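You operate a simulated robot arm through the tools that you are given. There is no shell and no other tool. Be economical: measure what you need, move in short steps, check, and stop when the job is done.

You are at the controls of a simulated two-armed robot. One attempt, no reset.

## Task
Wipe up the spill on the green mat on the dark worktop with the white cloth and put it back.

Only the result counts: the job must be done as asked and must still hold three seconds after the hand-in. Knocking over, shifting, dropping, spilling or breaking anything else fails it. Flat cloth is picked up by pressing the open fingertips on it (5 to 10 N) and closing them slowly along it; thin cloth reads only 2 to 8 mm in the jaws.

## Robot
Two 7-joint arms with two-finger parallel grippers on one trunk, on a base that drives. Base frame: it is fixed to the floor where the robot stands at the start and does not move with it; the origin is under the middle of the robot, x ahead of it, y to its left, z up. Lengths are in mm, angles in rad, forces in N, time in s.
The left shoulder is at the start at [70, 163, 1245], the right one opposite. Payload 3.43 kg a hand.
The TCP of each hand is the grasp point between the finger pads, 34 mm short of the fingertips. In the tool frame z runs along the fingers and y along their closing line. Largest opening 128 mm; finger width 24, thickness 12; the body of the gripper, 48 by 130 mm, starts 96 mm behind the TCP.
Orientation is that of the tool frame in the base frame, as a unit quaternion [x, y, z, w]. With the fingers straight down and closing along the base's y, the tool's x points along the base's -x, its y along +y and its z along -z.

## Interface
- The arms move only by the tool step_arm. It takes "left_steps", "right_steps" or both (then of equal length, played together; a hand with none holds still); each is a list of rows, each an object of numbers (a shift or turn left out is 0, a gripper value left out holds the last): "x", "y", "z": the shift along the tool's x, y, z in units of 25 mm (1.0 is 25 mm); "ax", "ay", "az": the turn, a rotation vector about the tool's x, y, z in units of 5 degrees (1.0 is 5 degrees); "hand": the opening, from 0 (shut) to 1 (fully open). In form: [{"x": .., "y": .., "z": .., "ax": .., "ay": .., "az": .., "hand": ..}, ...]. A call has 1 to 12 rows; each row shifts and turns the commanded pose from where the row before left it, along the tool's axes as they then stand. A call with a number of a shift or a turn outside -1 to 1 is refused whole. Rows are played at 5 a second. More than 50 mm and 0.15 rad between two rows, or a gripper value outside its range, and nothing of the call is played. Where a pose cannot be reached the arm comes as near as it can. A force on the tool above 40 N (or 10 N above the force at the start of the call, whichever is more), or a blocked arm, ends the call early, and 0.2 s more pass. Each finger travels about 153 mm/s and halts on what it meets, pressing with about 42 N; the grip force reading is that of the motor and also rises with nothing between the fingers. The clock runs only during rows and for 0.2 s after the last one: add rows that do not move to give the fingers time. The reply holds the time, the measured pose of the TCP, the force on the tool along the base axes, the opening and the grip force, in the units named above and with some noise.
- Cameras (640 x 400 px; columns grow to the right, rows downward): "scene" is now at [128.8, -26.6, 1472.4]; the picture's right is [-0.40, -0.92, 0.00], its down [-0.52, 0.23, -0.82] and it looks along [0.75, -0.32, -0.57] (base axes); focal length 289 px, centre (320, 200). "left" rides on the left gripper at [76, 11, -160] in its tool frame; the picture's right is [-0.15, 0.99, 0.00], its down [-0.88, -0.13, -0.46] and it looks along [-0.45, -0.07, 0.89] (tool axes); focal length 234 px, centre (320, 200). "right" rides on the right gripper at [76, -11, -160] in its tool frame; the picture's right is [0.15, 0.99, 0.00], its down [-0.88, 0.13, -0.46] and it looks along [-0.45, 0.07, 0.89] (tool axes); focal length 234 px, centre (320, 200). There is no depth. A picture from a camera that has moved, and an enlarged one, comes with that camera's place and axes in the base frame and with its lens. The place of the scene camera against the robot may be out by one fixed shift of up to 12 mm in any direction.
- camera(camera): a new picture of that camera. It takes no simulated time.
- slide_trunk(by): slides the trunk up (or, below 0, down) by that many mm; the arms and the scene camera ride with it, the base frame stays. It gives what a move gives, with no picture.
- roll_base(legs): drives the robot by 1 to 6 legs, each [ahead, left, turn to the left] in mm, mm and rad, along the robot's own axes; the way and the turn of a leg run together, so that a leg with both is an arc; at most 1500 mm and 3.142 rad a leg. The arms and the cameras ride along, it lands a little off, and it stops where it bumps. It gives what a move gives.
- turn_head(pan, tilt): turns the head with the scene camera to pan (to the left, within 1.501 rad either way) and tilt (down, from -0.506 to 1.204), counted from straight ahead of the robot. It gives what a move gives.
- inspect(camera, box): a new picture of the part [left, top, right, bottom] of that camera's present view, enlarged. It takes no simulated time.
- hand_in(): hands the job in; it is judged then, once.

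Work in short steps. Places have to be worked out from the pictures, the camera data and where the tool is seen: move nearer, look again, correct. Check each grasp and each placing, and mend what went wrong. You have 120 turns and 88 pictures in all, those below and enlarged ones among them. Open the grippers and draw the arms clear of the work before you hand the job in, unless the task says otherwise; then end with one line.

The tools are called after ">>>" by a JSON object that holds its "api" and its "payload". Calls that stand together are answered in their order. step_arm: Moves the arms, as the interface text tells. Its arguments: {"type":"object","properties":{"left_steps":{"type":"array","items":{"type":"object","properties":{"x":{"type":"number"},"y":{"type":"number"},"z":{"type":"number"},"ax":{"type":"number"},"ay":{"type":"number"},"az":{"type":"number"},"hand":{"type":"number"}}}},"right_steps":{"type":"array","items":{"type":"object","properties":{"x":{"type":"number"},"y":{"type":"number"},"z":{"type":"number"},"ax":{"type":"number"},"ay":{"type":"number"},"az":{"type":"number"},"hand":{"type":"number"}}}}},"required":[]} The other tools are called the same way: slide_trunk (by) slides the trunk up or down; roll_base (legs) drives the base; turn_head (pan, tilt) turns the head that bears the scene camera; camera (camera) takes a picture; inspect (camera, box) takes an enlarged picture of a part of a camera's view; hand_in () hands the job in.

At the start:

```text
t: 0.0
left_ee_pos: [520.9, 38.6, 1135.6]
left_ee_rot: [0.0, 1.0, 0.001, 0.0]
left_ft_force: [0.3, -0.2, -0.4]
left_grip_width: 127.7
left_grip_force: 0.1
right_ee_pos: [483.8, -356.5, 1189.0]
right_ee_rot: [0.0, 1.0, 0.0, -0.001]
right_ft_force: [-0.4, -0.4, -0.6]
right_grip_width: 127.9
right_grip_force: 0.0
trunk travel left (down, up): [-725.0, 215.0]
robot x, y, heading: [-1.7, -3.6, 0.0]
head pan, tilt: [-0.407, 0.606]
```

scene: 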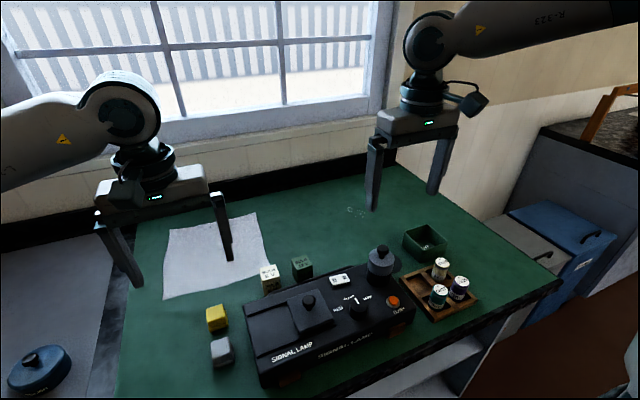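
right: 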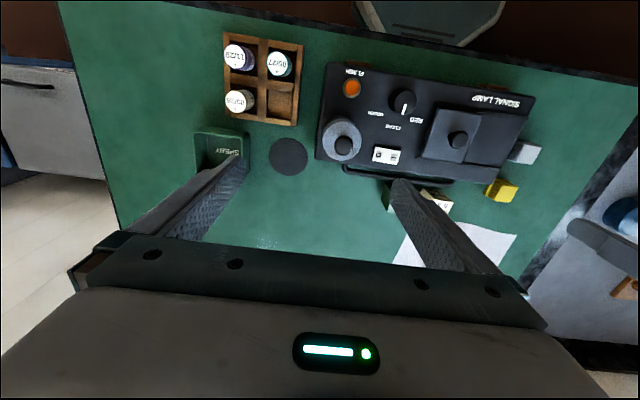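
left: 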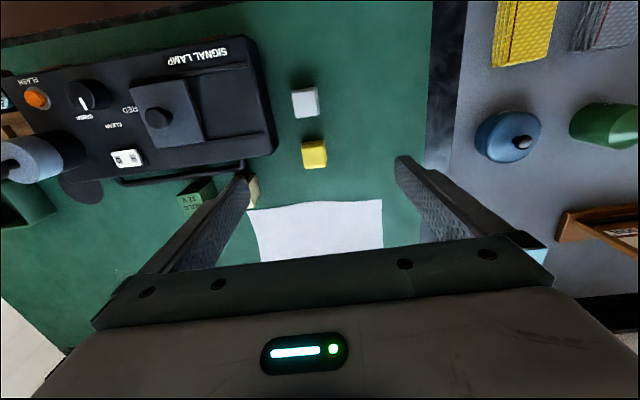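

The white sheet lies at the far left of the mat, and faint droplets appear near pixel (355,211). I'll enlarge both to identify them.

>>> {"api": "inspect", "payload": {"camera": "scene", "box": [300, 170, 460, 270]}}

>>> {"api": "inspect", "payload": {"camera": "scene", "box": [140, 190, 300, 310]}}

>>> {"api": "inspect", "payload": {"camera": "right", "box": [180, 180, 400, 320]}}

```text
4.00 times, centred on (380, 220) of scene
camera zoom: at [128.8, -26.6, 1472.4], right [-0.4, -0.92, 0.0], down [-0.52, 0.23, -0.82], along [0.75, -0.32, -0.57], focal length 1156 px, centre (80, 120)
```

zoom: 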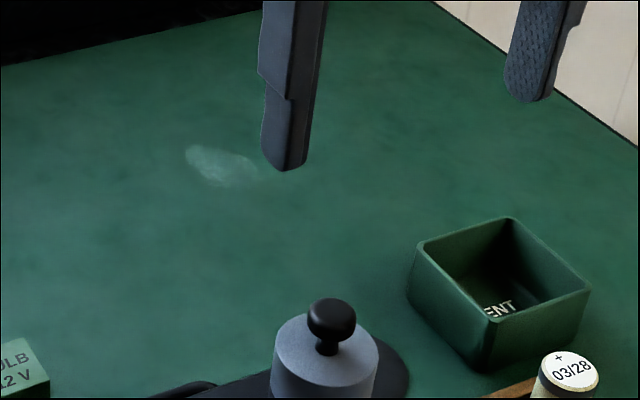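

```text
3.33 times, centred on (220, 250) of scene
camera zoom: at [128.8, -26.6, 1472.4], right [-0.4, -0.92, 0.0], down [-0.52, 0.23, -0.82], along [0.75, -0.32, -0.57], focal length 964 px, centre (653, 33)
```

zoom: 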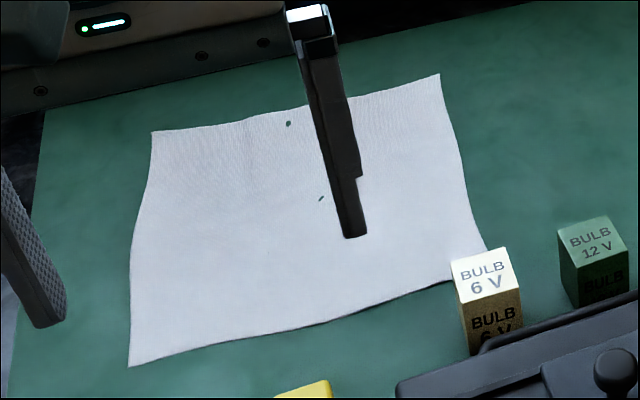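

```text
2.86 times, centred on (290, 250) of right
camera zoom: at [407.4, -366.8, 1349.4], right [-0.15, 0.99, 0.0], down [0.88, 0.13, 0.46], along [0.45, 0.07, -0.89], focal length 669 px, centre (406, 57)
```

zoom: 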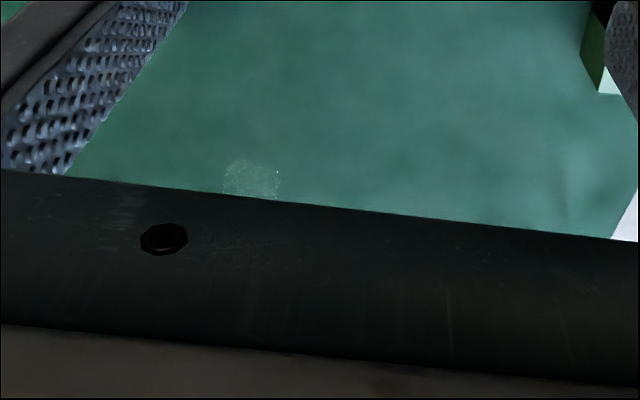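

The sheet is a cloth spanning about x 705–980, y −125–155. The spill is near (815,−457), just past the right hand's reach from here. Before driving nearer I'll look down to see how much room there is in front of the base.

>>> {"api": "turn_head", "payload": {"pan": 0.0, "tilt": 1.2}}

>>> {"api": "camera", "payload": {"camera": "scene"}}

```text
t: 1.0
left_ee_pos: [518.9, 38.2, 1135.8]
left_ee_rot: [0.0, 1.0, 0.0, 0.0]
left_ft_force: [0.9, -0.1, 0.5]
left_grip_width: 127.9
left_grip_force: 0.0
right_ee_pos: [483.2, -356.0, 1189.8]
right_ee_rot: [0.001, 1.0, 0.001, 0.001]
right_ft_force: [-0.9, -0.6, 0.5]
right_grip_width: 128.1
right_grip_force: 0.0
trunk travel left (down, up): [-725.0, 215.0]
robot x, y, heading: [1.1, 3.3, 0.002]
head pan, tilt: [0.0, 1.201]
```

```text
81 pictures are left
camera scene: at [103.7, 8.2, 1428.4], right [0.0, -1.0, 0.0], down [-0.93, 0.0, -0.36], along [0.36, 0.0, -0.93], focal length 289 px, centre (320, 200)
```

scene: 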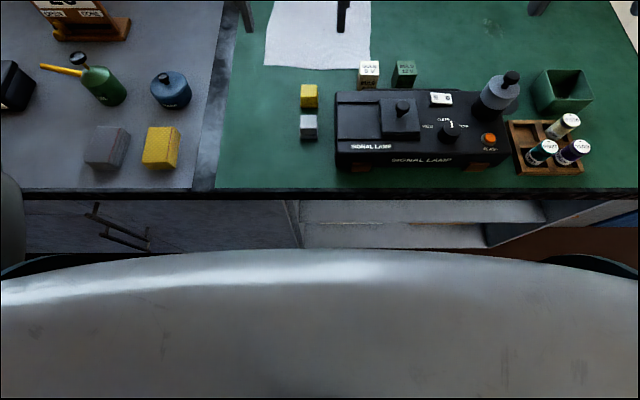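

There is about 100 mm or more of free space in front of the table edge (x≈350), with all objects well below the hands. I'll drive 150 mm right and 60 mm ahead so both hands reach the cloth and the spill.

>>> {"api": "roll_base", "payload": {"legs": [[0, -150, 0], [60, 0, 0]]}}

>>> {"api": "turn_head", "payload": {"pan": 0.0, "tilt": 0.75}}

>>> {"api": "camera", "payload": {"camera": "scene"}}

>>> {"api": "camera", "payload": {"camera": "left"}}

>>> {"api": "camera", "payload": {"camera": "right"}}

```text
t: 2.9
left_ee_pos: [575.7, -109.2, 1137.2]
left_ee_rot: [0.001, 1.0, -0.001, 0.002]
left_ft_force: [-0.5, 1.2, -0.1]
left_grip_width: 128.0
left_grip_force: 0.1
right_ee_pos: [540.4, -502.9, 1191.7]
right_ee_rot: [0.0, 1.0, 0.0, 0.001]
right_ft_force: [0.2, 1.0, 0.4]
right_grip_width: 128.0
right_grip_force: 0.0
trunk travel left (down, up): [-725.0, 215.0]
robot x, y, heading: [57.0, -146.6, 0.002]
head pan, tilt: [0.0, 1.201]
```

```text
t: 3.8
left_ee_pos: [579.9, -109.6, 1135.6]
left_ee_rot: [0.001, 1.0, -0.001, 0.0]
left_ft_force: [0.3, 0.6, -0.4]
left_grip_width: 127.8
left_grip_force: 0.1
right_ee_pos: [542.5, -503.8, 1189.4]
right_ee_rot: [-0.001, 1.0, 0.0, 0.0]
right_ft_force: [-0.6, 1.9, 1.2]
right_grip_width: 128.1
right_grip_force: 0.2
trunk travel left (down, up): [-725.0, 215.0]
robot x, y, heading: [62.1, -148.9, 0.006]
head pan, tilt: [0.0, 0.75]
```

```text
80 pictures are left
camera scene: at [189.5, -139.0, 1460.0], right [0.0, -1.0, 0.0], down [-0.68, 0.0, -0.73], along [0.73, 0.0, -0.68], focal length 289 px, centre (320, 200)
```

scene: 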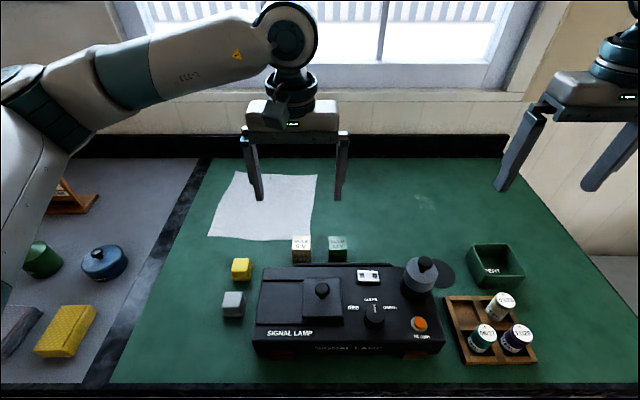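

```text
79 pictures are left
camera left: at [503.1, -98.8, 1296.1], right [0.15, 0.99, 0.0], down [0.88, -0.13, 0.46], along [0.45, -0.07, -0.89], focal length 234 px, centre (320, 200)
```

left: 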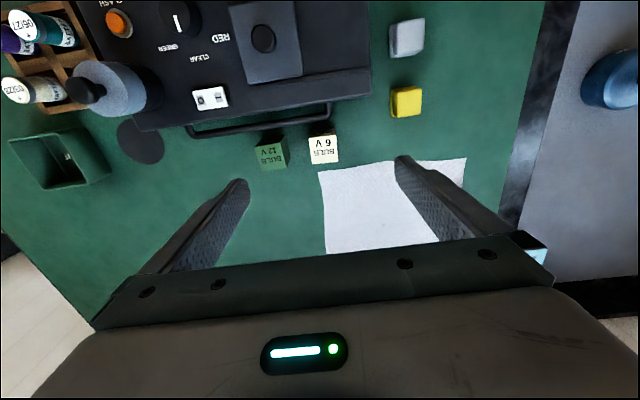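

```text
78 pictures are left
camera right: at [466.0, -514.3, 1349.6], right [-0.15, 0.99, 0.0], down [0.88, 0.13, 0.46], along [0.45, 0.07, -0.89], focal length 234 px, centre (320, 200)
```

right: 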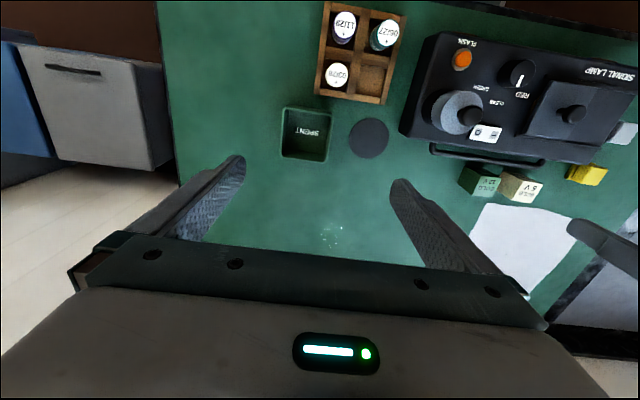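

The drive landed well and nothing was disturbed. Estimates of the spill and the cloth's near-right corner differ by 20 mm or so, so I'll zoom in on both.

>>> {"api": "inspect", "payload": {"camera": "scene", "box": [190, 160, 350, 270]}}

>>> {"api": "inspect", "payload": {"camera": "scene", "box": [360, 160, 500, 250]}}

>>> {"api": "inspect", "payload": {"camera": "right", "box": [280, 200, 400, 275]}}

>>> {"api": "inspect", "payload": {"camera": "left", "box": [220, 110, 480, 270]}}

```text
3.64 times, centred on (270, 215) of scene
camera zoom: at [189.5, -139.0, 1460.0], right [0.0, -1.0, 0.0], down [-0.68, 0.0, -0.73], along [0.73, 0.0, -0.68], focal length 1051 px, centre (502, 146)
```

zoom: 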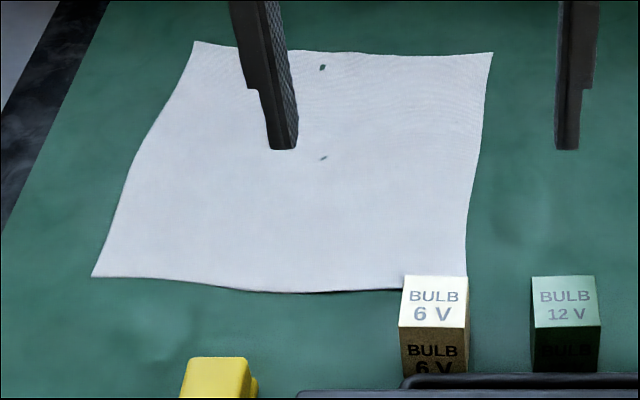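

```text
4.44 times, centred on (430, 205) of scene
camera zoom: at [189.5, -139.0, 1460.0], right [0.0, -1.0, 0.0], down [-0.68, 0.0, -0.73], along [0.73, 0.0, -0.68], focal length 1285 px, centre (-169, 178)
```

zoom: 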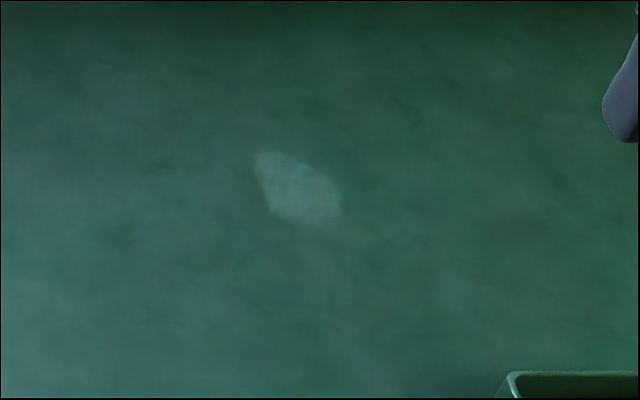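

```text
5.33 times, centred on (340, 238) of right
camera zoom: at [466.0, -514.3, 1349.6], right [-0.15, 0.99, 0.0], down [0.88, 0.13, 0.46], along [0.45, 0.07, -0.89], focal length 1249 px, centre (213, 0)
```

zoom: 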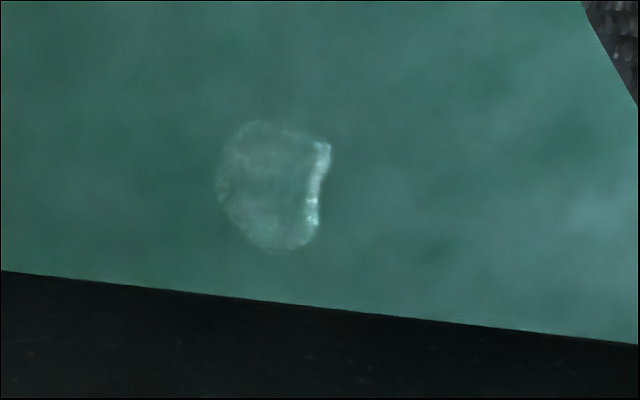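

```text
2.46 times, centred on (350, 190) of left
camera zoom: at [503.1, -98.8, 1296.1], right [0.15, 0.99, 0.0], down [0.88, -0.13, 0.46], along [0.45, -0.07, -0.89], focal length 576 px, centre (246, 225)
```

zoom: 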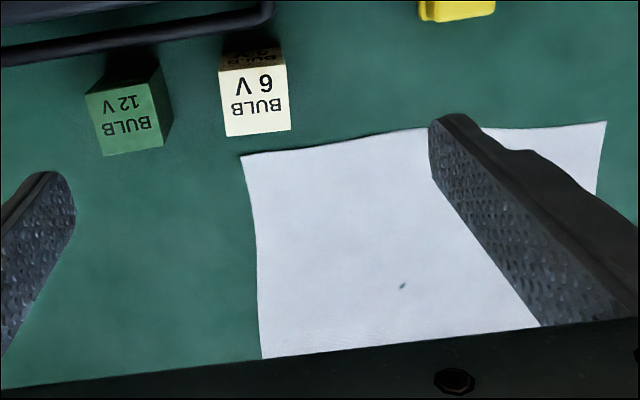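

Cloth: right edge at y≈−127, left edge at about +163, centre at x≈825. Spill: roughly (820,−445). My plan is to pinch the left and right edges with both hands at x≈815, keep the cloth taut and slide it flat. I'll bring both hands over the edges now.

>>> {"api": "step_arm", "payload": {"left_steps": [{"x": -0.78, "y": 0.8, "z": 0.3, "hand": 0.45}, {"x": -0.78, "y": 0.8, "z": 0.3}, {"x": -0.78, "y": 0.8, "z": 0.3}, {"x": -0.78, "y": 0.8, "z": 0.3}, {"x": -0.78, "y": 0.8, "z": 0.3}, {"x": -0.78, "y": 0.8, "z": 0.3}, {"x": -0.78, "y": 0.8, "z": 0.3}, {"x": -0.78, "y": 0.8, "z": 0.3}, {"x": -0.78, "y": 0.8, "z": 0.3}, {"x": -0.78, "y": 0.8, "z": 0.3}, {"x": -0.78, "y": 0.8, "z": 0.3}, {"x": -0.78, "y": 0.8, "z": 0.3}], "right_steps": [{"x": -0.9, "y": 0.2, "z": 0.5, "hand": 0.45}, {"x": -0.9, "y": 0.2, "z": 0.5}, {"x": -0.9, "y": 0.2, "z": 0.5}, {"x": -0.9, "y": 0.2, "z": 0.5}, {"x": -0.9, "y": 0.2, "z": 0.5}, {"x": -0.9, "y": 0.2, "z": 0.5}, {"x": -0.9, "y": 0.2, "z": 0.5}, {"x": -0.9, "y": 0.2, "z": 0.5}, {"x": -0.9, "y": 0.2, "z": 0.5}, {"x": -0.9, "y": 0.2, "z": 0.5}, {"x": -0.9, "y": 0.2, "z": 0.5}, {"x": -0.9, "y": 0.2, "z": 0.5}]}}

>>> {"api": "camera", "payload": {"camera": "right"}}

>>> {"api": "camera", "payload": {"camera": "left"}}

>>> {"api": "camera", "payload": {"camera": "scene"}}

```text
t: 6.4
left_ee_pos: [812.2, 131.8, 1046.3]
left_ee_rot: [0.001, 1.0, 0.0, 0.0]
left_ft_force: [-0.6, 0.5, -1.0]
left_grip_width: 57.6
left_grip_force: 0.1
right_ee_pos: [774.8, -463.8, 1051.1]
right_ee_rot: [0.0, 1.0, 0.0, 0.001]
right_ft_force: [0.4, 0.1, -0.6]
right_grip_width: 57.5
right_grip_force: 0.1
right hand out of reach, approached as far as the arm can: row 11, 12
trunk travel left (down, up): [-725.0, 215.0]
robot x, y, heading: [59.9, -144.7, -0.001]
head pan, tilt: [0.0, 0.75]
```

```text
73 pictures are left
camera right: at [698.3, -472.8, 1210.6], right [-0.15, 0.99, 0.0], down [0.88, 0.13, 0.46], along [0.45, 0.07, -0.89], focal length 234 px, centre (320, 200)
```

right: 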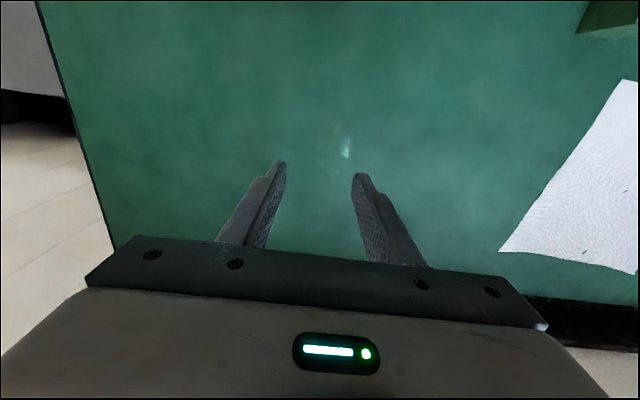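

```text
72 pictures are left
camera left: at [736.7, 142.4, 1206.6], right [0.15, 0.99, 0.0], down [0.88, -0.13, 0.46], along [0.45, -0.07, -0.89], focal length 234 px, centre (320, 200)
```

left: 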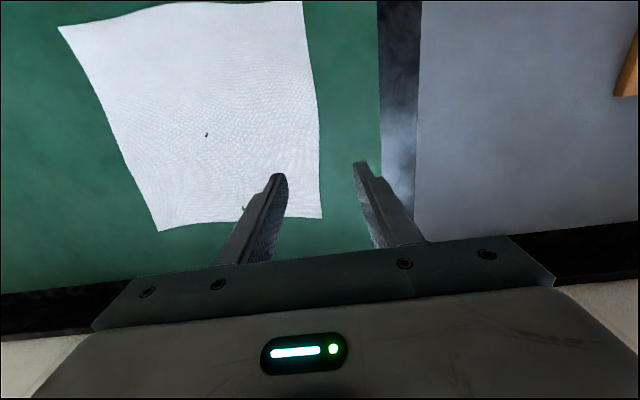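

```text
71 pictures are left
camera scene: at [190.0, -138.7, 1460.0], right [0.0, -1.0, 0.0], down [-0.68, 0.0, -0.73], along [0.73, 0.0, -0.68], focal length 289 px, centre (320, 200)
```

scene: 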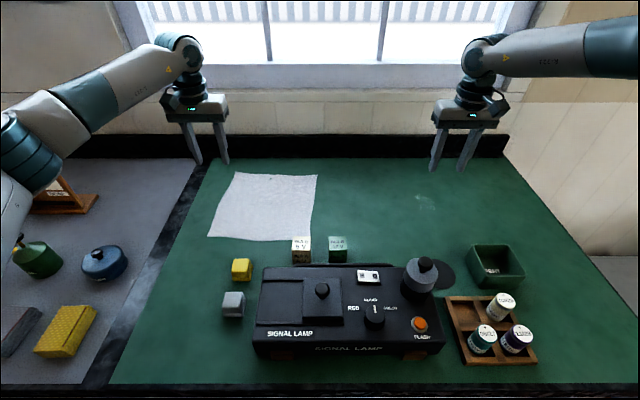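

The scene camera calibrates well against the fingertips once shifted a little. The visible part of the spill changes with the viewpoint, so I'll enlarge it in the right wrist view, which now looks at it from close by.

>>> {"api": "inspect", "payload": {"camera": "right", "box": [270, 80, 430, 180]}}

>>> {"api": "inspect", "payload": {"camera": "scene", "box": [385, 175, 465, 225]}}

```text
4.00 times, centred on (350, 130) of right
camera zoom: at [698.3, -472.8, 1210.6], right [-0.15, 0.99, 0.0], down [0.88, 0.13, 0.46], along [0.45, 0.07, -0.89], focal length 937 px, centre (200, 480)
```

zoom: 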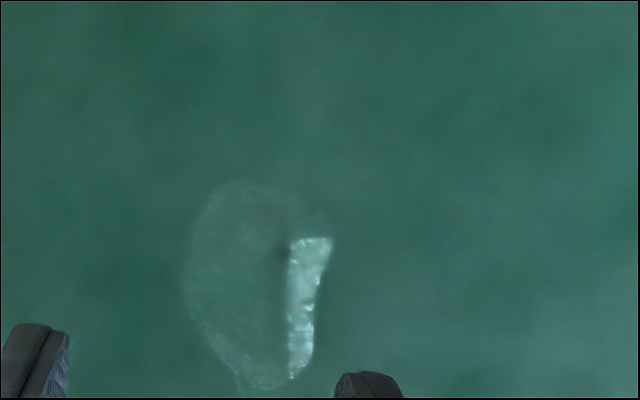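

```text
8.00 times, centred on (425, 200) of scene
camera zoom: at [190.0, -138.7, 1460.0], right [0.0, -1.0, 0.0], down [-0.68, 0.0, -0.73], along [0.73, 0.0, -0.68], focal length 2313 px, centre (-520, 200)
```

zoom: 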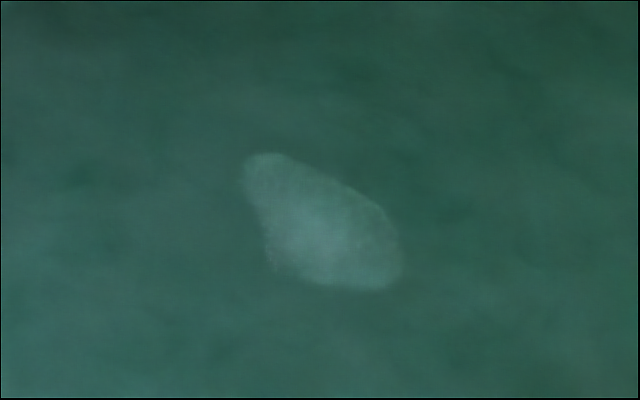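

Comparing the cloth corner in all three cameras, the mat surface comes out at z≈900 rather than 851. With that, the views agree:
- **Spill:** about (777,−440).
- **Cloth:** x 650–915, y −130 to +132.

I'll move the right hand to just inside the right edge and the left hand just inside the left edge, staying high.

>>> {"api": "step_arm", "payload": {"right_steps": [{"x": 0.2, "y": 1}, {"y": 1}, {"y": 1}, {"y": 1}, {"y": 1}, {"y": 1}, {"y": 1}, {"y": 1}, {"y": 1}, {"y": 1}, {"y": 1}, {"y": 1}], "left_steps": [{"x": 0.7}, {"x": 0.7}, {"y": -0.5}, {"y": -0.5}, {}, {}, {}, {}, {}, {}, {}, {}]}}

```text
t: 9.0
left_ee_pos: [777.4, 104.9, 1045.8]
left_ee_rot: [0.0, 1.0, 0.0, 0.001]
left_ft_force: [-0.3, 1.9, 0.1]
left_grip_width: 57.4
left_grip_force: 0.1
right_ee_pos: [641.8, -305.8, 1092.6]
right_ee_rot: [0.0, 1.0, 0.001, 0.001]
right_ft_force: [0.0, -0.4, 0.1]
right_grip_width: 57.6
right_grip_force: 0.1
right hand out of reach, approached as far as the arm can: row 1, 2, 3, 4, 5, 6, 7, 8, 9, 10, 11, 12
trunk travel left (down, up): [-725.0, 215.0]
robot x, y, heading: [56.7, -148.1, -0.002]
head pan, tilt: [0.0, 0.75]
```

The right command is just past the arm's reach, so it fell short. I'll bring the right hand's commanded x back by 40 mm and see whether it catches up.

>>> {"api": "step_arm", "payload": {"right_steps": [{"x": 0.8}, {"x": 0.8}, {}, {}, {}]}}

```text
t: 10.2
left_ee_pos: [777.8, 104.3, 1045.0]
left_ee_rot: [0.001, 1.0, 0.001, 0.001]
left_ft_force: [-0.3, -0.3, 0.7]
left_grip_width: 57.5
left_grip_force: 0.1
right_ee_pos: [601.0, -306.5, 1092.4]
right_ee_rot: [0.0, 1.0, -0.001, 0.0]
right_ft_force: [0.1, 0.0, -0.3]
right_grip_width: 57.4
right_grip_force: 0.1
trunk travel left (down, up): [-725.0, 215.0]
robot x, y, heading: [60.9, -147.0, -0.002]
head pan, tilt: [0.0, 0.75]
```

Each call starts from the measured pose. From (601,−306,1092) I'll first shift left (+y) and down, then go forward.

>>> {"api": "step_arm", "payload": {"right_steps": [{"y": 1, "z": 0.4}, {"y": 1, "z": 0.4}, {"y": 1, "z": 0.4}, {"y": 1, "z": 0.4}, {"y": 1, "z": 0.4}, {"y": 1, "z": 0.4}, {"y": 1, "z": 0.4}, {"y": 1, "z": 0.4}, {}]}}

>>> {"api": "step_arm", "payload": {"right_steps": [{"x": -1}, {"x": -1}, {"x": -1}, {"x": -1}, {"x": -1}, {"x": -1}, {"x": -1}, {}]}}

```text
t: 12.2
left_ee_pos: [778.4, 104.8, 1045.3]
left_ee_rot: [0.001, 1.0, 0.0, -0.001]
left_ft_force: [-0.1, 0.9, -0.6]
left_grip_width: 57.5
left_grip_force: 0.0
right_ee_pos: [554.6, -278.6, 1060.7]
right_ee_rot: [0.0, 1.0, 0.001, -0.001]
right_ft_force: [-0.5, -1.1, 0.4]
right_grip_width: 57.5
right_grip_force: 0.1
right hand out of reach, approached as far as the arm can: row 1, 2, 3, 4, 5, 6, 7, 8
trunk travel left (down, up): [-725.0, 215.0]
robot x, y, heading: [58.6, -147.9, -0.002]
head pan, tilt: [0.0, 0.75]
```

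```text
t: 14.0
left_ee_pos: [778.7, 105.0, 1045.8]
left_ee_rot: [0.001, 1.0, 0.0, 0.0]
left_ft_force: [-0.3, 0.8, 0.0]
left_grip_width: 57.5
left_grip_force: 0.1
right_ee_pos: [692.9, -345.4, 1077.2]
right_ee_rot: [0.0, 1.0, 0.001, 0.001]
right_ft_force: [-0.7, -0.3, -0.5]
right_grip_width: 57.6
right_grip_force: 0.1
right hand out of reach, approached as far as the arm can: row 1, 2, 3, 4, 5, 6, 7
trunk travel left (down, up): [-725.0, 215.0]
robot x, y, heading: [58.3, -146.1, 0.0]
head pan, tilt: [0.0, 0.75]
```

The right hand seems limited moving inward at this tool yaw, which looks like a wrist joint limit. I'll test whether turning the hand with the arm (counter-clockwise, az negative) frees it, pulling back a bit first.

>>> {"api": "step_arm", "payload": {"right_steps": [{"x": 0.8, "az": -1}, {"x": 0.8, "az": -1}, {"x": 0.5, "az": -1}, {"az": -1}, {"az": -1}, {"az": -1}, {}]}}

>>> {"api": "step_arm", "payload": {"right_steps": [{"x": 0.5, "y": 0.866}, {"x": 0.5, "y": 0.866}, {"x": 0.5, "y": 0.866}, {"x": 0.5, "y": 0.866}, {"x": 0.5, "y": 0.866}, {"x": 0.5, "y": 0.866}, {}]}}

```text
t: 15.6
left_ee_pos: [777.2, 104.5, 1045.6]
left_ee_rot: [0.001, 1.0, 0.0, -0.001]
left_ft_force: [-0.3, -1.1, 0.0]
left_grip_width: 57.6
left_grip_force: 0.1
right_ee_pos: [640.5, -349.4, 1076.6]
right_ee_rot: [-0.26, 0.966, -0.001, 0.0]
right_ft_force: [0.2, -0.3, -1.1]
right_grip_width: 57.8
right_grip_force: 0.1
trunk travel left (down, up): [-725.0, 215.0]
robot x, y, heading: [61.4, -145.1, 0.001]
head pan, tilt: [0.0, 0.75]
```

```text
t: 17.2
left_ee_pos: [778.3, 104.7, 1045.1]
left_ee_rot: [0.001, 1.0, 0.0, 0.0]
left_ft_force: [-0.4, -0.5, -0.4]
left_grip_width: 57.7
left_grip_force: 0.1
right_ee_pos: [510.9, -273.8, 1078.6]
right_ee_rot: [-0.259, 0.966, 0.0, -0.001]
right_ft_force: [0.3, -0.8, 0.6]
right_grip_width: 57.6
right_grip_force: 0.0
trunk travel left (down, up): [-725.0, 215.0]
robot x, y, heading: [55.4, -149.4, -0.004]
head pan, tilt: [0.0, 0.75]
```

I had the tool-x sign wrong for the rotated hand: base +y is (−0.5, 0.866) in tool x, y. It moved without limit warnings, so I'll now move in true +y.

>>> {"api": "step_arm", "payload": {"right_steps": [{"x": -0.5, "y": 0.866}, {"x": -0.5, "y": 0.866}, {"x": -0.5, "y": 0.866}, {"x": -0.5, "y": 0.866}, {"x": -0.5, "y": 0.866}, {"x": -0.5, "y": 0.866}, {"x": -0.5, "y": 0.866}, {}]}}

```text
t: 19.0
left_ee_pos: [778.3, 104.9, 1046.2]
left_ee_rot: [0.002, 1.0, 0.0, 0.0]
left_ft_force: [0.5, -0.1, -0.2]
left_grip_width: 57.6
left_grip_force: 0.1
right_ee_pos: [507.3, -264.1, 1086.5]
right_ee_rot: [-0.259, 0.966, 0.001, -0.001]
right_ft_force: [-0.1, 0.9, 0.5]
right_grip_width: 57.7
right_grip_force: 0.1
right hand out of reach, approached as far as the arm can: row 1, 2, 3, 4, 5, 6, 7
trunk travel left (down, up): [-725.0, 215.0]
robot x, y, heading: [60.0, -146.3, 0.003]
head pan, tilt: [0.0, 0.75]
```

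The right arm can't reach inward of its shoulder. New plan:
1. Pinch the right edge with the right hand and drag the cloth flat over the spill by driving the base sideways.
2. Release, re-grip the opposite edge and pull the cloth back.

First I'll restore the yaw, place the right hand in a comfortable forward pose and tuck the left hand back and up.

>>> {"api": "step_arm", "payload": {"right_steps": [{"az": 1}, {"az": 1}, {"az": 1}, {"az": 1}, {"az": 1}, {"az": 1}, {}], "left_steps": [{"z": -1}, {"z": -1}, {"z": -1}, {"z": -1}, {"x": 1}, {"x": 1}, {"x": 1}]}}

>>> {"api": "step_arm", "payload": {"right_steps": [{"y": -1}, {"y": -1}, {"y": -1}, {"x": -0.9, "y": -0.5, "z": 0.3}, {"x": -0.9, "y": -0.5, "z": 0.3}, {"x": -0.9, "y": -0.5, "z": 0.3}, {"x": -0.9, "y": -0.5, "z": 0.3}, {"x": -0.9, "y": -0.4}, {"x": -0.9, "y": -0.4}, {"x": -0.9, "y": -0.4}, {"x": -0.9}, {}], "left_steps": [{"x": 1}, {"x": 1}, {"x": 1}, {"x": 1}, {}, {}, {}, {}, {}, {}, {}, {}]}}

```text
t: 20.6
left_ee_pos: [702.2, 107.1, 1146.9]
left_ee_rot: [0.001, 1.0, 0.001, 0.001]
left_ft_force: [0.2, 0.4, -0.5]
left_grip_width: 57.6
left_grip_force: 0.1
right_ee_pos: [507.0, -265.2, 1085.8]
right_ee_rot: [0.001, 1.0, 0.002, 0.0]
right_ft_force: [-0.7, 0.0, 0.4]
right_grip_width: 57.6
right_grip_force: 0.0
trunk travel left (down, up): [-725.0, 215.0]
robot x, y, heading: [60.5, -145.7, 0.002]
head pan, tilt: [0.0, 0.75]
```

```text
t: 23.2
left_ee_pos: [603.6, 106.1, 1148.6]
left_ee_rot: [0.001, 1.0, -0.001, -0.001]
left_ft_force: [0.0, -0.5, -0.2]
left_grip_width: 57.6
left_grip_force: 0.1
right_ee_pos: [687.4, -418.0, 1053.7]
right_ee_rot: [0.001, 1.0, 0.0, 0.0]
right_ft_force: [-0.6, -0.7, 0.1]
right_grip_width: 57.7
right_grip_force: 0.1
trunk travel left (down, up): [-725.0, 215.0]
robot x, y, heading: [58.8, -148.5, -0.002]
head pan, tilt: [0.0, 0.75]
```

The right hand is at (687,−418,1054), clear of everything. I'll drive left 313 mm so it lines up with the cloth's right edge.

>>> {"api": "roll_base", "payload": {"legs": [[0, 313, 0]]}}

>>> {"api": "step_arm", "payload": {"right_steps": [{"x": -0.9, "z": 0.5}, {"x": -0.9, "z": 0.5}, {"x": -0.9, "z": 0.5}, {"x": -0.9, "z": 0.5}, {}]}}

>>> {"api": "camera", "payload": {"camera": "right"}}

>>> {"api": "camera", "payload": {"camera": "scene"}}

```text
t: 25.3
left_ee_pos: [604.3, 418.5, 1145.9]
left_ee_rot: [0.001, 1.0, -0.001, 0.0]
left_ft_force: [0.3, 0.1, 0.2]
left_grip_width: 57.8
left_grip_force: 0.1
right_ee_pos: [684.5, -104.0, 1053.8]
right_ee_rot: [0.001, 1.0, -0.001, 0.0]
right_ft_force: [0.1, 1.0, 0.6]
right_grip_width: 57.7
right_grip_force: 0.0
trunk travel left (down, up): [-725.0, 215.0]
robot x, y, heading: [56.1, 162.9, -0.001]
head pan, tilt: [0.0, 0.75]
```

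```text
t: 26.5
left_ee_pos: [603.2, 417.8, 1146.9]
left_ee_rot: [0.001, 1.0, 0.0, 0.001]
left_ft_force: [-0.7, 0.2, 0.1]
left_grip_width: 57.9
left_grip_force: 0.0
right_ee_pos: [746.4, -125.0, 1017.0]
right_ee_rot: [0.001, 1.0, 0.0, 0.001]
right_ft_force: [-0.4, 0.3, 1.0]
right_grip_width: 57.4
right_grip_force: 0.0
right hand out of reach, approached as far as the arm can: row 3, 4
trunk travel left (down, up): [-725.0, 215.0]
robot x, y, heading: [59.2, 163.5, 0.0]
head pan, tilt: [0.0, 0.75]
```

```text
68 pictures are left
camera right: at [669.3, -134.9, 1176.7], right [-0.14, 0.99, 0.0], down [0.88, 0.13, 0.46], along [0.45, 0.07, -0.89], focal length 234 px, centre (320, 200)
```

right: 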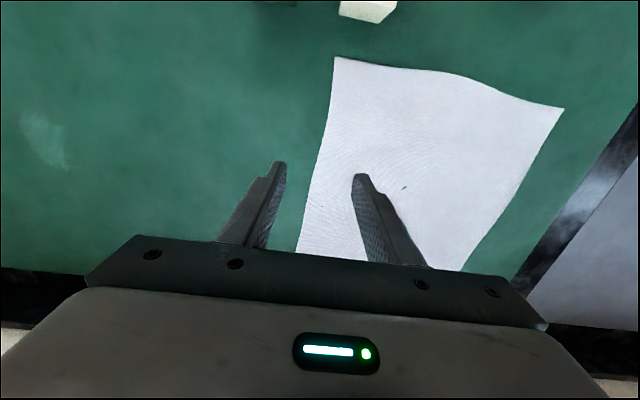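

```text
67 pictures are left
camera scene: at [188.0, 174.0, 1460.0], right [0.0, -1.0, 0.0], down [-0.68, 0.0, -0.73], along [0.73, 0.0, -0.68], focal length 289 px, centre (320, 200)
```

scene: 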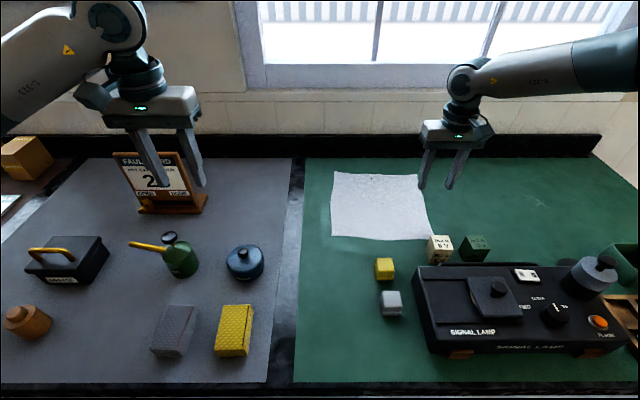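

The reach seems to shrink as the hand goes lower relative to the shoulder, so I'll lower the trunk instead. I'm raising both hands first, then sliding the trunk down 150 mm.

>>> {"api": "step_arm", "payload": {"right_steps": [{"x": 0.5, "z": -1}, {"x": 0.5, "z": -1}, {"z": -1}, {"z": -1}, {"z": -1}, {"z": -1}, {}], "left_steps": [{"z": -1}, {"z": -1}, {"z": -1}, {"z": -1}, {"z": -1}, {"z": -1}, {}]}}

>>> {"api": "slide_trunk", "payload": {"by": -150}}

```text
t: 28.1
left_ee_pos: [603.8, 416.5, 1298.4]
left_ee_rot: [0.001, 1.0, 0.001, 0.0]
left_ft_force: [-0.3, 0.5, -0.7]
left_grip_width: 57.8
left_grip_force: 0.0
right_ee_pos: [718.6, -125.8, 1166.8]
right_ee_rot: [0.001, 1.0, 0.0, 0.0]
right_ft_force: [0.7, -0.5, -0.1]
right_grip_width: 57.5
right_grip_force: 0.1
trunk travel left (down, up): [-725.0, 215.0]
robot x, y, heading: [57.5, 165.7, -0.003]
head pan, tilt: [0.0, 0.75]
```

```text
t: 29.9
left_ee_pos: [602.6, 415.4, 1148.3]
left_ee_rot: [0.001, 1.0, 0.0, 0.0]
left_ft_force: [0.5, -0.5, -0.1]
left_grip_width: 57.6
left_grip_force: 0.0
right_ee_pos: [717.5, -125.5, 1016.8]
right_ee_rot: [0.002, 1.0, 0.0, 0.0]
right_ft_force: [-0.7, 0.1, 0.3]
right_grip_width: 57.7
right_grip_force: 0.1
trunk travel left (down, up): [-575.0, 365.0]
robot x, y, heading: [53.3, 171.3, 0.001]
head pan, tilt: [0.0, 0.75]
```

Now I'll test moving the right hand forward at this lower trunk height.

>>> {"api": "step_arm", "payload": {"right_steps": [{"x": -0.8, "y": 0.3}, {"x": -0.8, "y": 0.3}, {"x": -0.8, "y": 0.2}, {}]}}

```text
t: 30.9
left_ee_pos: [603.0, 416.1, 1147.7]
left_ee_rot: [0.001, 1.0, 0.0, 0.0]
left_ft_force: [0.3, 1.0, 0.5]
left_grip_width: 57.9
left_grip_force: 0.1
right_ee_pos: [766.9, -112.9, 1016.2]
right_ee_rot: [0.001, 1.0, 0.001, 0.002]
right_ft_force: [-0.4, 0.4, -0.3]
right_grip_width: 57.6
right_grip_force: 0.1
right hand out of reach, approached as far as the arm can: row 3
trunk travel left (down, up): [-575.0, 365.0]
robot x, y, heading: [57.0, 166.0, -0.001]
head pan, tilt: [0.0, 0.75]
```

That gained a little. I'll test whether turning the hand to align with the arm's outward direction (az +) helps reach more.

>>> {"api": "step_arm", "payload": {"right_steps": [{"az": 1}, {"az": 1}, {"az": 1}, {"az": 1}, {"x": -0.8}, {"x": -0.8}, {}]}}

```text
t: 32.5
left_ee_pos: [602.7, 416.0, 1150.1]
left_ee_rot: [0.001, 1.0, 0.0, 0.0]
left_ft_force: [-0.9, 0.1, 0.1]
left_grip_width: 57.5
left_grip_force: 0.0
right_ee_pos: [779.2, -140.2, 1013.9]
right_ee_rot: [0.174, 0.985, 0.002, 0.001]
right_ft_force: [-0.5, -0.2, 0.1]
right_grip_width: 57.6
right_grip_force: 0.1
right hand out of reach, approached as far as the arm can: row 5, 6
trunk travel left (down, up): [-575.0, 365.0]
robot x, y, heading: [58.6, 168.0, -0.003]
head pan, tilt: [0.0, 0.75]
```

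Reach is still bounded at about 665 mm from the shoulder. I'll descend 40 mm (tips stay 35 mm above the mat) and test again to see how height affects it.

>>> {"api": "step_arm", "payload": {"right_steps": [{"z": 0.8}, {"z": 0.8}, {"x": -0.8}, {"x": -0.8}, {}]}}

```text
t: 33.7
left_ee_pos: [603.5, 418.0, 1148.2]
left_ee_rot: [0.0, 1.0, 0.0, 0.0]
left_ft_force: [0.7, 0.4, -0.1]
left_grip_width: 57.5
left_grip_force: 0.0
right_ee_pos: [789.2, -162.7, 976.5]
right_ee_rot: [0.174, 0.985, 0.001, 0.001]
right_ft_force: [-0.5, 0.2, 0.2]
right_grip_width: 57.9
right_grip_force: 0.1
right hand out of reach, approached as far as the arm can: row 3, 4
trunk travel left (down, up): [-575.0, 365.0]
robot x, y, heading: [58.4, 167.0, -0.003]
head pan, tilt: [0.0, 0.75]
```

The sliding positions show the right arm's elbow posture is the limit. The left arm reached the same distance freely, so I'll use it for everything: tuck the right arm up and back, restore the trunk, then drive back right.

>>> {"api": "step_arm", "payload": {"right_steps": [{"z": -1}, {"z": -1}, {"z": -1}, {"z": -1}, {"x": 0.9, "az": -1}, {"x": 0.9, "az": -1}, {"x": 0.9, "az": -1}, {"x": 0.9, "az": -1}, {"x": 0.9}, {"x": 0.9}, {"x": 0.9}, {}]}}

>>> {"api": "slide_trunk", "payload": {"by": 150}}

>>> {"api": "roll_base", "payload": {"legs": [[0, -317, 0]]}}

```text
t: 36.3
left_ee_pos: [605.0, 416.6, 1148.6]
left_ee_rot: [0.0, 1.0, 0.0, -0.001]
left_ft_force: [0.4, 0.7, -0.2]
left_grip_width: 57.2
left_grip_force: 0.0
right_ee_pos: [628.9, -145.3, 1075.9]
right_ee_rot: [0.0, 1.0, -0.001, 0.0]
right_ft_force: [1.1, -0.6, 0.7]
right_grip_width: 57.7
right_grip_force: 0.0
right hand out of reach, approached as far as the arm can: row 4
trunk travel left (down, up): [-575.0, 365.0]
robot x, y, heading: [56.5, 164.1, 0.001]
head pan, tilt: [0.0, 0.75]
```

```text
t: 38.0
left_ee_pos: [603.2, 416.8, 1298.4]
left_ee_rot: [0.001, 1.0, -0.001, 0.0]
left_ft_force: [0.3, 0.0, 0.6]
left_grip_width: 57.7
left_grip_force: 0.1
right_ee_pos: [629.5, -145.9, 1225.8]
right_ee_rot: [0.002, 1.0, -0.001, 0.0]
right_ft_force: [-0.1, 0.0, -0.2]
right_grip_width: 57.5
right_grip_force: 0.0
trunk travel left (down, up): [-725.0, 215.0]
robot x, y, heading: [57.3, 163.9, 0.002]
head pan, tilt: [0.0, 0.75]
```

```text
t: 40.2
left_ee_pos: [601.5, 102.0, 1298.7]
left_ee_rot: [0.0, 1.0, -0.001, 0.0]
left_ft_force: [-0.4, 0.0, -0.5]
left_grip_width: 57.7
left_grip_force: 0.0
right_ee_pos: [629.6, -460.9, 1226.7]
right_ee_rot: [-0.001, 1.0, 0.0, 0.001]
right_ft_force: [0.0, 0.3, -0.4]
right_grip_width: 57.8
right_grip_force: 0.0
trunk travel left (down, up): [-725.0, 215.0]
robot x, y, heading: [56.0, -150.4, 0.005]
head pan, tilt: [0.0, 0.75]
```

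Base is back at y≈−150. Now I'll test the left hand's inward range: move it to y≈−105 while descending, with the right hand retracting further.

>>> {"api": "step_arm", "payload": {"left_steps": [{"y": -0.8, "z": 0.8}, {"y": -0.8, "z": 0.8}, {"y": -0.8, "z": 0.8}, {"y": -0.8, "z": 0.8}, {"y": -0.8, "z": 0.8}, {"y": -0.8, "z": 0.8}, {"y": -0.8, "z": 0.8}, {"y": -0.8, "z": 0.8}, {"y": -0.8, "z": 0.8}, {"y": -0.8, "z": 0.8}, {}], "right_steps": [{"x": 0.8}, {"x": 0.8}, {"x": 0.8}, {"x": 0.8}, {"x": 0.8}, {}, {}, {}, {}, {}, {}]}}

>>> {"api": "step_arm", "payload": {"left_steps": [{"x": -0.9}, {"x": -0.9}, {"x": -0.9}, {"x": -0.9}, {"x": -0.9}, {"x": -0.9}, {"x": -0.9}, {}]}}

```text
t: 42.6
left_ee_pos: [602.4, -98.8, 1098.7]
left_ee_rot: [-0.002, 1.0, 0.0, 0.0]
left_ft_force: [1.0, 0.2, 0.7]
left_grip_width: 57.5
left_grip_force: 0.0
right_ee_pos: [530.1, -462.2, 1226.7]
right_ee_rot: [-0.002, 1.0, 0.0, 0.0]
right_ft_force: [-0.5, 0.2, -0.4]
right_grip_width: 57.8
right_grip_force: 0.1
trunk travel left (down, up): [-725.0, 215.0]
robot x, y, heading: [57.3, -155.0, 0.004]
head pan, tilt: [0.0, 0.75]
```

```text
t: 44.4
left_ee_pos: [761.5, -99.7, 1097.9]
left_ee_rot: [0.0, 1.0, 0.0, 0.0]
left_ft_force: [0.8, -0.8, 0.0]
left_grip_width: 57.4
left_grip_force: 0.0
right_ee_pos: [530.0, -462.5, 1225.9]
right_ee_rot: [-0.003, 1.0, 0.0, 0.001]
right_ft_force: [-0.7, 0.1, 0.6]
right_grip_width: 57.5
right_grip_force: 0.0
trunk travel left (down, up): [-725.0, 215.0]
robot x, y, heading: [56.4, -152.7, 0.0]
head pan, tilt: [0.0, 0.75]
```

The left arm reaches freely. I'll descend above the right edge to tips about 40 mm over the mat and look.

>>> {"api": "step_arm", "payload": {"left_steps": [{"x": -0.6, "z": 0.8, "hand": 0.35}, {"y": -0.2, "z": 0.8}, {"z": 0.8}, {"z": 0.8}, {"z": 0.8}, {"z": 0.8}, {}]}}

>>> {"api": "camera", "payload": {"camera": "left"}}

>>> {"api": "camera", "payload": {"camera": "scene"}}

```text
t: 46.0
left_ee_pos: [775.1, -104.4, 977.3]
left_ee_rot: [-0.001, 1.0, 0.0, 0.0]
left_ft_force: [-0.1, 0.2, -0.4]
left_grip_width: 44.8
left_grip_force: 0.1
right_ee_pos: [529.8, -463.2, 1227.4]
right_ee_rot: [-0.002, 1.0, -0.001, 0.0]
right_ft_force: [0.2, -0.1, -0.7]
right_grip_width: 57.5
right_grip_force: 0.2
trunk travel left (down, up): [-725.0, 215.0]
robot x, y, heading: [58.9, -154.8, 0.001]
head pan, tilt: [0.0, 0.75]
```

```text
66 pictures are left
camera left: at [698.8, -94.0, 1137.7], right [0.14, 0.99, 0.0], down [0.88, -0.13, 0.46], along [0.45, -0.07, -0.89], focal length 234 px, centre (320, 200)
```

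left: 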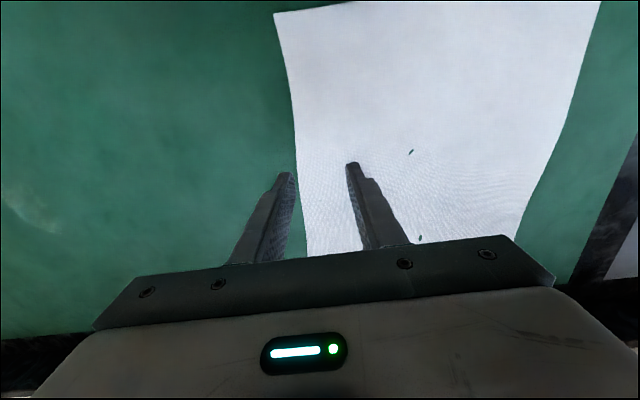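

```text
65 pictures are left
camera scene: at [187.8, -145.0, 1460.0], right [0.0, -1.0, 0.0], down [-0.68, 0.0, -0.73], along [0.73, 0.0, -0.68], focal length 289 px, centre (320, 200)
```

scene: 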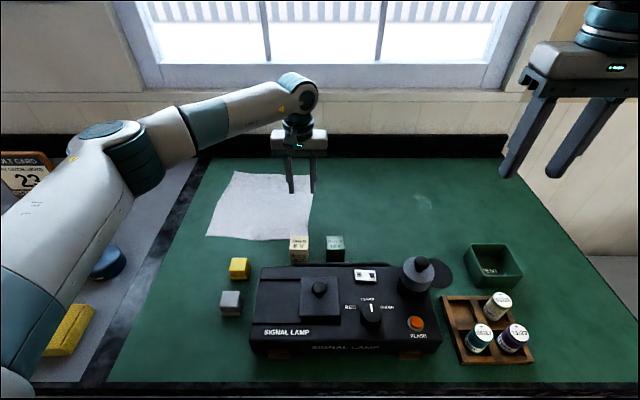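

The right finger is outside the cloth edge (y≈−133), so I'll shift 20 mm inward and descend gradually toward contact.

>>> {"api": "step_arm", "payload": {"left_steps": [{"y": 0.8}, {"z": 0.3}, {"z": 0.3}, {"z": 0.3}, {"z": 0.3}, {}]}}

>>> {"api": "camera", "payload": {"camera": "left"}}

```text
t: 47.4
left_ee_pos: [774.4, -85.3, 948.8]
left_ee_rot: [-0.002, 1.0, -0.001, 0.0]
left_ft_force: [0.6, -0.1, -0.1]
left_grip_width: 44.9
left_grip_force: 0.0
right_ee_pos: [530.6, -462.2, 1225.8]
right_ee_rot: [-0.002, 1.0, -0.001, 0.0]
right_ft_force: [0.2, -0.5, -0.2]
right_grip_width: 57.5
right_grip_force: 0.1
trunk travel left (down, up): [-725.0, 215.0]
robot x, y, heading: [54.8, -153.9, -0.001]
head pan, tilt: [0.0, 0.75]
```

```text
64 pictures are left
camera left: at [699.0, -74.3, 1108.6], right [0.14, 0.99, 0.0], down [0.88, -0.13, 0.46], along [0.45, -0.07, -0.89], focal length 234 px, centre (320, 200)
```

left: 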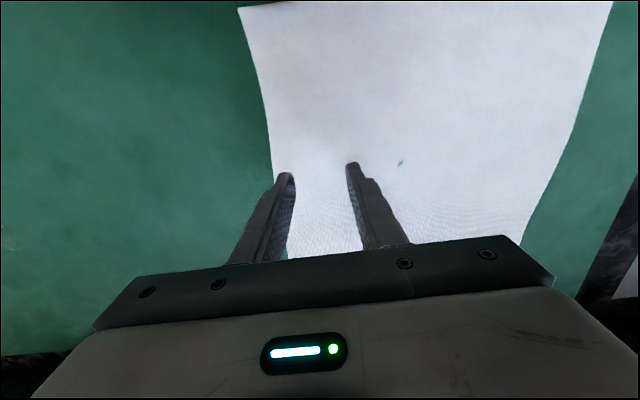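

Both fingertips are now over the cloth, with the outer one near the edge. I'll keep descending in small steps until a contact force shows.

>>> {"api": "step_arm", "payload": {"left_steps": [{"z": 0.12}, {"z": 0.12}, {"z": 0.12}, {"z": 0.12}, {}]}}

```text
t: 48.6
left_ee_pos: [774.7, -84.9, 936.8]
left_ee_rot: [-0.001, 1.0, 0.001, 0.0]
left_ft_force: [0.2, -0.4, -0.3]
left_grip_width: 44.8
left_grip_force: 0.1
right_ee_pos: [531.0, -462.4, 1226.3]
right_ee_rot: [-0.002, 1.0, 0.0, 0.0]
right_ft_force: [-0.4, 0.4, 0.3]
right_grip_width: 57.7
right_grip_force: 0.0
trunk travel left (down, up): [-725.0, 215.0]
robot x, y, heading: [53.8, -153.9, 0.001]
head pan, tilt: [0.0, 0.75]
```

No contact yet at tip z≈903, so I'm continuing down.

>>> {"api": "step_arm", "payload": {"left_steps": [{"z": 0.1}, {"z": 0.1}, {"z": 0.1}, {"z": 0.1}, {}]}}

```text
t: 49.6
left_ee_pos: [777.8, -85.0, 934.7]
left_ee_rot: [-0.001, 1.0, -0.002, 0.006]
left_ft_force: [-4.1, 0.7, 20.1]
left_grip_width: 45.0
left_grip_force: 0.1
right_ee_pos: [530.7, -463.0, 1226.3]
right_ee_rot: [-0.002, 1.0, 0.001, 0.002]
right_ft_force: [-0.3, 0.7, -0.7]
right_grip_width: 57.6
right_grip_force: 0.2
trunk travel left (down, up): [-725.0, 215.0]
robot x, y, heading: [55.5, -150.5, -0.001]
head pan, tilt: [0.0, 0.75]
stopped in row 5 (left hand): the force on the tool passed its limit (the readings are from after the stop); the commanded pose is now the measured one
```

Contact at TCP z≈935, so the mat is at about 901. The 20 N force is too high, so I'll ease up slightly.

>>> {"api": "step_arm", "payload": {"left_steps": [{"z": -0.06}, {}]}}

```text
t: 50.2
left_ee_pos: [776.8, -85.2, 934.9]
left_ee_rot: [-0.002, 1.0, -0.002, 0.005]
left_ft_force: [2.8, -0.2, 15.0]
left_grip_width: 44.6
left_grip_force: 0.1
right_ee_pos: [530.3, -462.1, 1226.9]
right_ee_rot: [-0.001, 1.0, 0.0, 0.001]
right_ft_force: [-0.6, 0.3, 0.2]
right_grip_width: 57.6
right_grip_force: 0.1
trunk travel left (down, up): [-725.0, 215.0]
robot x, y, heading: [55.9, -155.8, 0.006]
head pan, tilt: [0.0, 0.75]
```

>>> {"api": "step_arm", "payload": {"left_steps": [{"z": -0.06}, {}]}}

```text
t: 50.8
left_ee_pos: [776.1, -85.1, 934.7]
left_ee_rot: [-0.001, 1.0, -0.002, 0.004]
left_ft_force: [2.2, 0.3, 11.3]
left_grip_width: 44.5
left_grip_force: 0.0
right_ee_pos: [529.5, -462.6, 1226.7]
right_ee_rot: [-0.001, 1.0, 0.0, 0.002]
right_ft_force: [-0.6, 0.1, 0.2]
right_grip_width: 57.5
right_grip_force: 0.1
trunk travel left (down, up): [-725.0, 215.0]
robot x, y, heading: [57.3, -155.1, 0.005]
head pan, tilt: [0.0, 0.75]
```

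At 11 N I'll ease slightly more and then close slowly to gather a fold.

>>> {"api": "step_arm", "payload": {"left_steps": [{"z": -0.04}, {"hand": 0.31}, {"hand": 0.27}, {"hand": 0.23}, {"hand": 0.19}, {"hand": 0.15}, {"hand": 0.11}, {"hand": 0.07}, {"hand": 0.03}, {"hand": 0.0}, {}, {}]}}

>>> {"api": "camera", "payload": {"camera": "left"}}

```text
t: 53.4
left_ee_pos: [776.3, -83.7, 935.8]
left_ee_rot: [-0.001, 1.0, -0.002, 0.004]
left_ft_force: [-0.1, 0.7, 0.7]
left_grip_width: 2.2
left_grip_force: 36.8
right_ee_pos: [530.3, -462.4, 1226.6]
right_ee_rot: [-0.002, 1.0, -0.001, 0.0]
right_ft_force: [0.3, 0.8, 0.9]
right_grip_width: 57.8
right_grip_force: 0.0
trunk travel left (down, up): [-725.0, 215.0]
robot x, y, heading: [52.8, -152.1, 0.0]
head pan, tilt: [0.0, 0.75]
```

```text
63 pictures are left
camera left: at [699.4, -73.4, 1095.1], right [0.14, 0.99, 0.0], down [0.88, -0.13, 0.46], along [0.46, -0.07, -0.89], focal length 234 px, centre (320, 200)
```

left: 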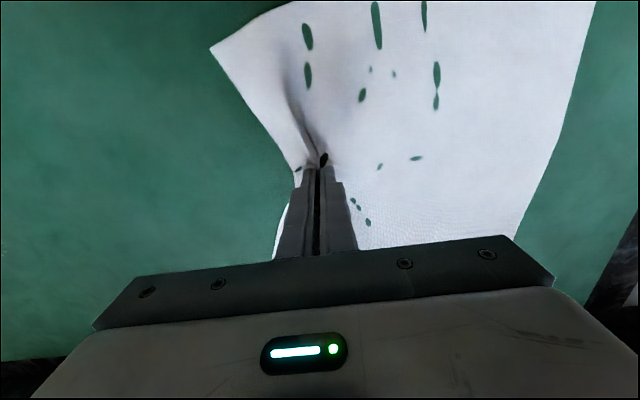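

The fold is gripped (2.2 mm, 37 N). I'll lift about 3 mm and drag the cloth toward the spill by driving the base right, with a check halfway.

>>> {"api": "step_arm", "payload": {"left_steps": [{"z": -0.12}, {}]}}

>>> {"api": "roll_base", "payload": {"legs": [[0, -150, 0]]}}

>>> {"api": "camera", "payload": {"camera": "scene"}}

```text
t: 54.0
left_ee_pos: [776.8, -84.7, 939.4]
left_ee_rot: [-0.002, 1.0, -0.002, 0.004]
left_ft_force: [0.3, -0.2, -0.6]
left_grip_width: 2.1
left_grip_force: 37.2
right_ee_pos: [531.5, -462.6, 1226.9]
right_ee_rot: [-0.002, 1.0, 0.0, 0.0]
right_ft_force: [0.3, 0.3, -0.7]
right_grip_width: 57.7
right_grip_force: 0.1
trunk travel left (down, up): [-725.0, 215.0]
robot x, y, heading: [58.9, -153.5, 0.008]
head pan, tilt: [0.0, 0.75]
```

```text
t: 55.4
left_ee_pos: [775.8, -231.6, 939.1]
left_ee_rot: [-0.003, 1.0, -0.002, 0.004]
left_ft_force: [0.6, 0.5, 0.4]
left_grip_width: 2.2
left_grip_force: 36.7
right_ee_pos: [533.1, -608.0, 1227.9]
right_ee_rot: [-0.003, 1.0, -0.001, 0.0]
right_ft_force: [0.2, 1.1, -0.4]
right_grip_width: 57.7
right_grip_force: 0.1
trunk travel left (down, up): [-725.0, 215.0]
robot x, y, heading: [58.7, -303.9, 0.004]
head pan, tilt: [0.0, 0.75]
```

```text
62 pictures are left
camera scene: at [188.3, -291.7, 1460.1], right [0.0, -1.0, 0.0], down [-0.68, 0.0, -0.73], along [0.73, 0.0, -0.68], focal length 289 px, centre (320, 200)
```

scene: 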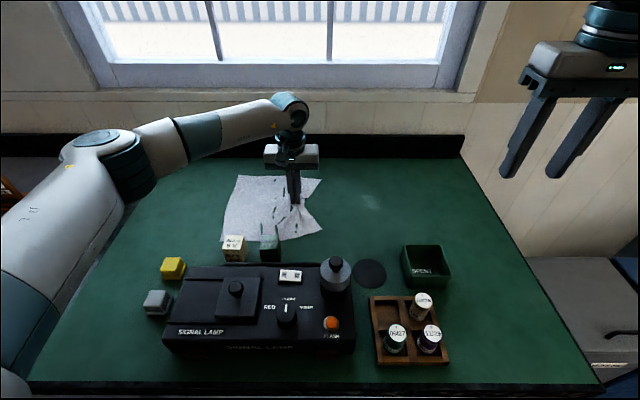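

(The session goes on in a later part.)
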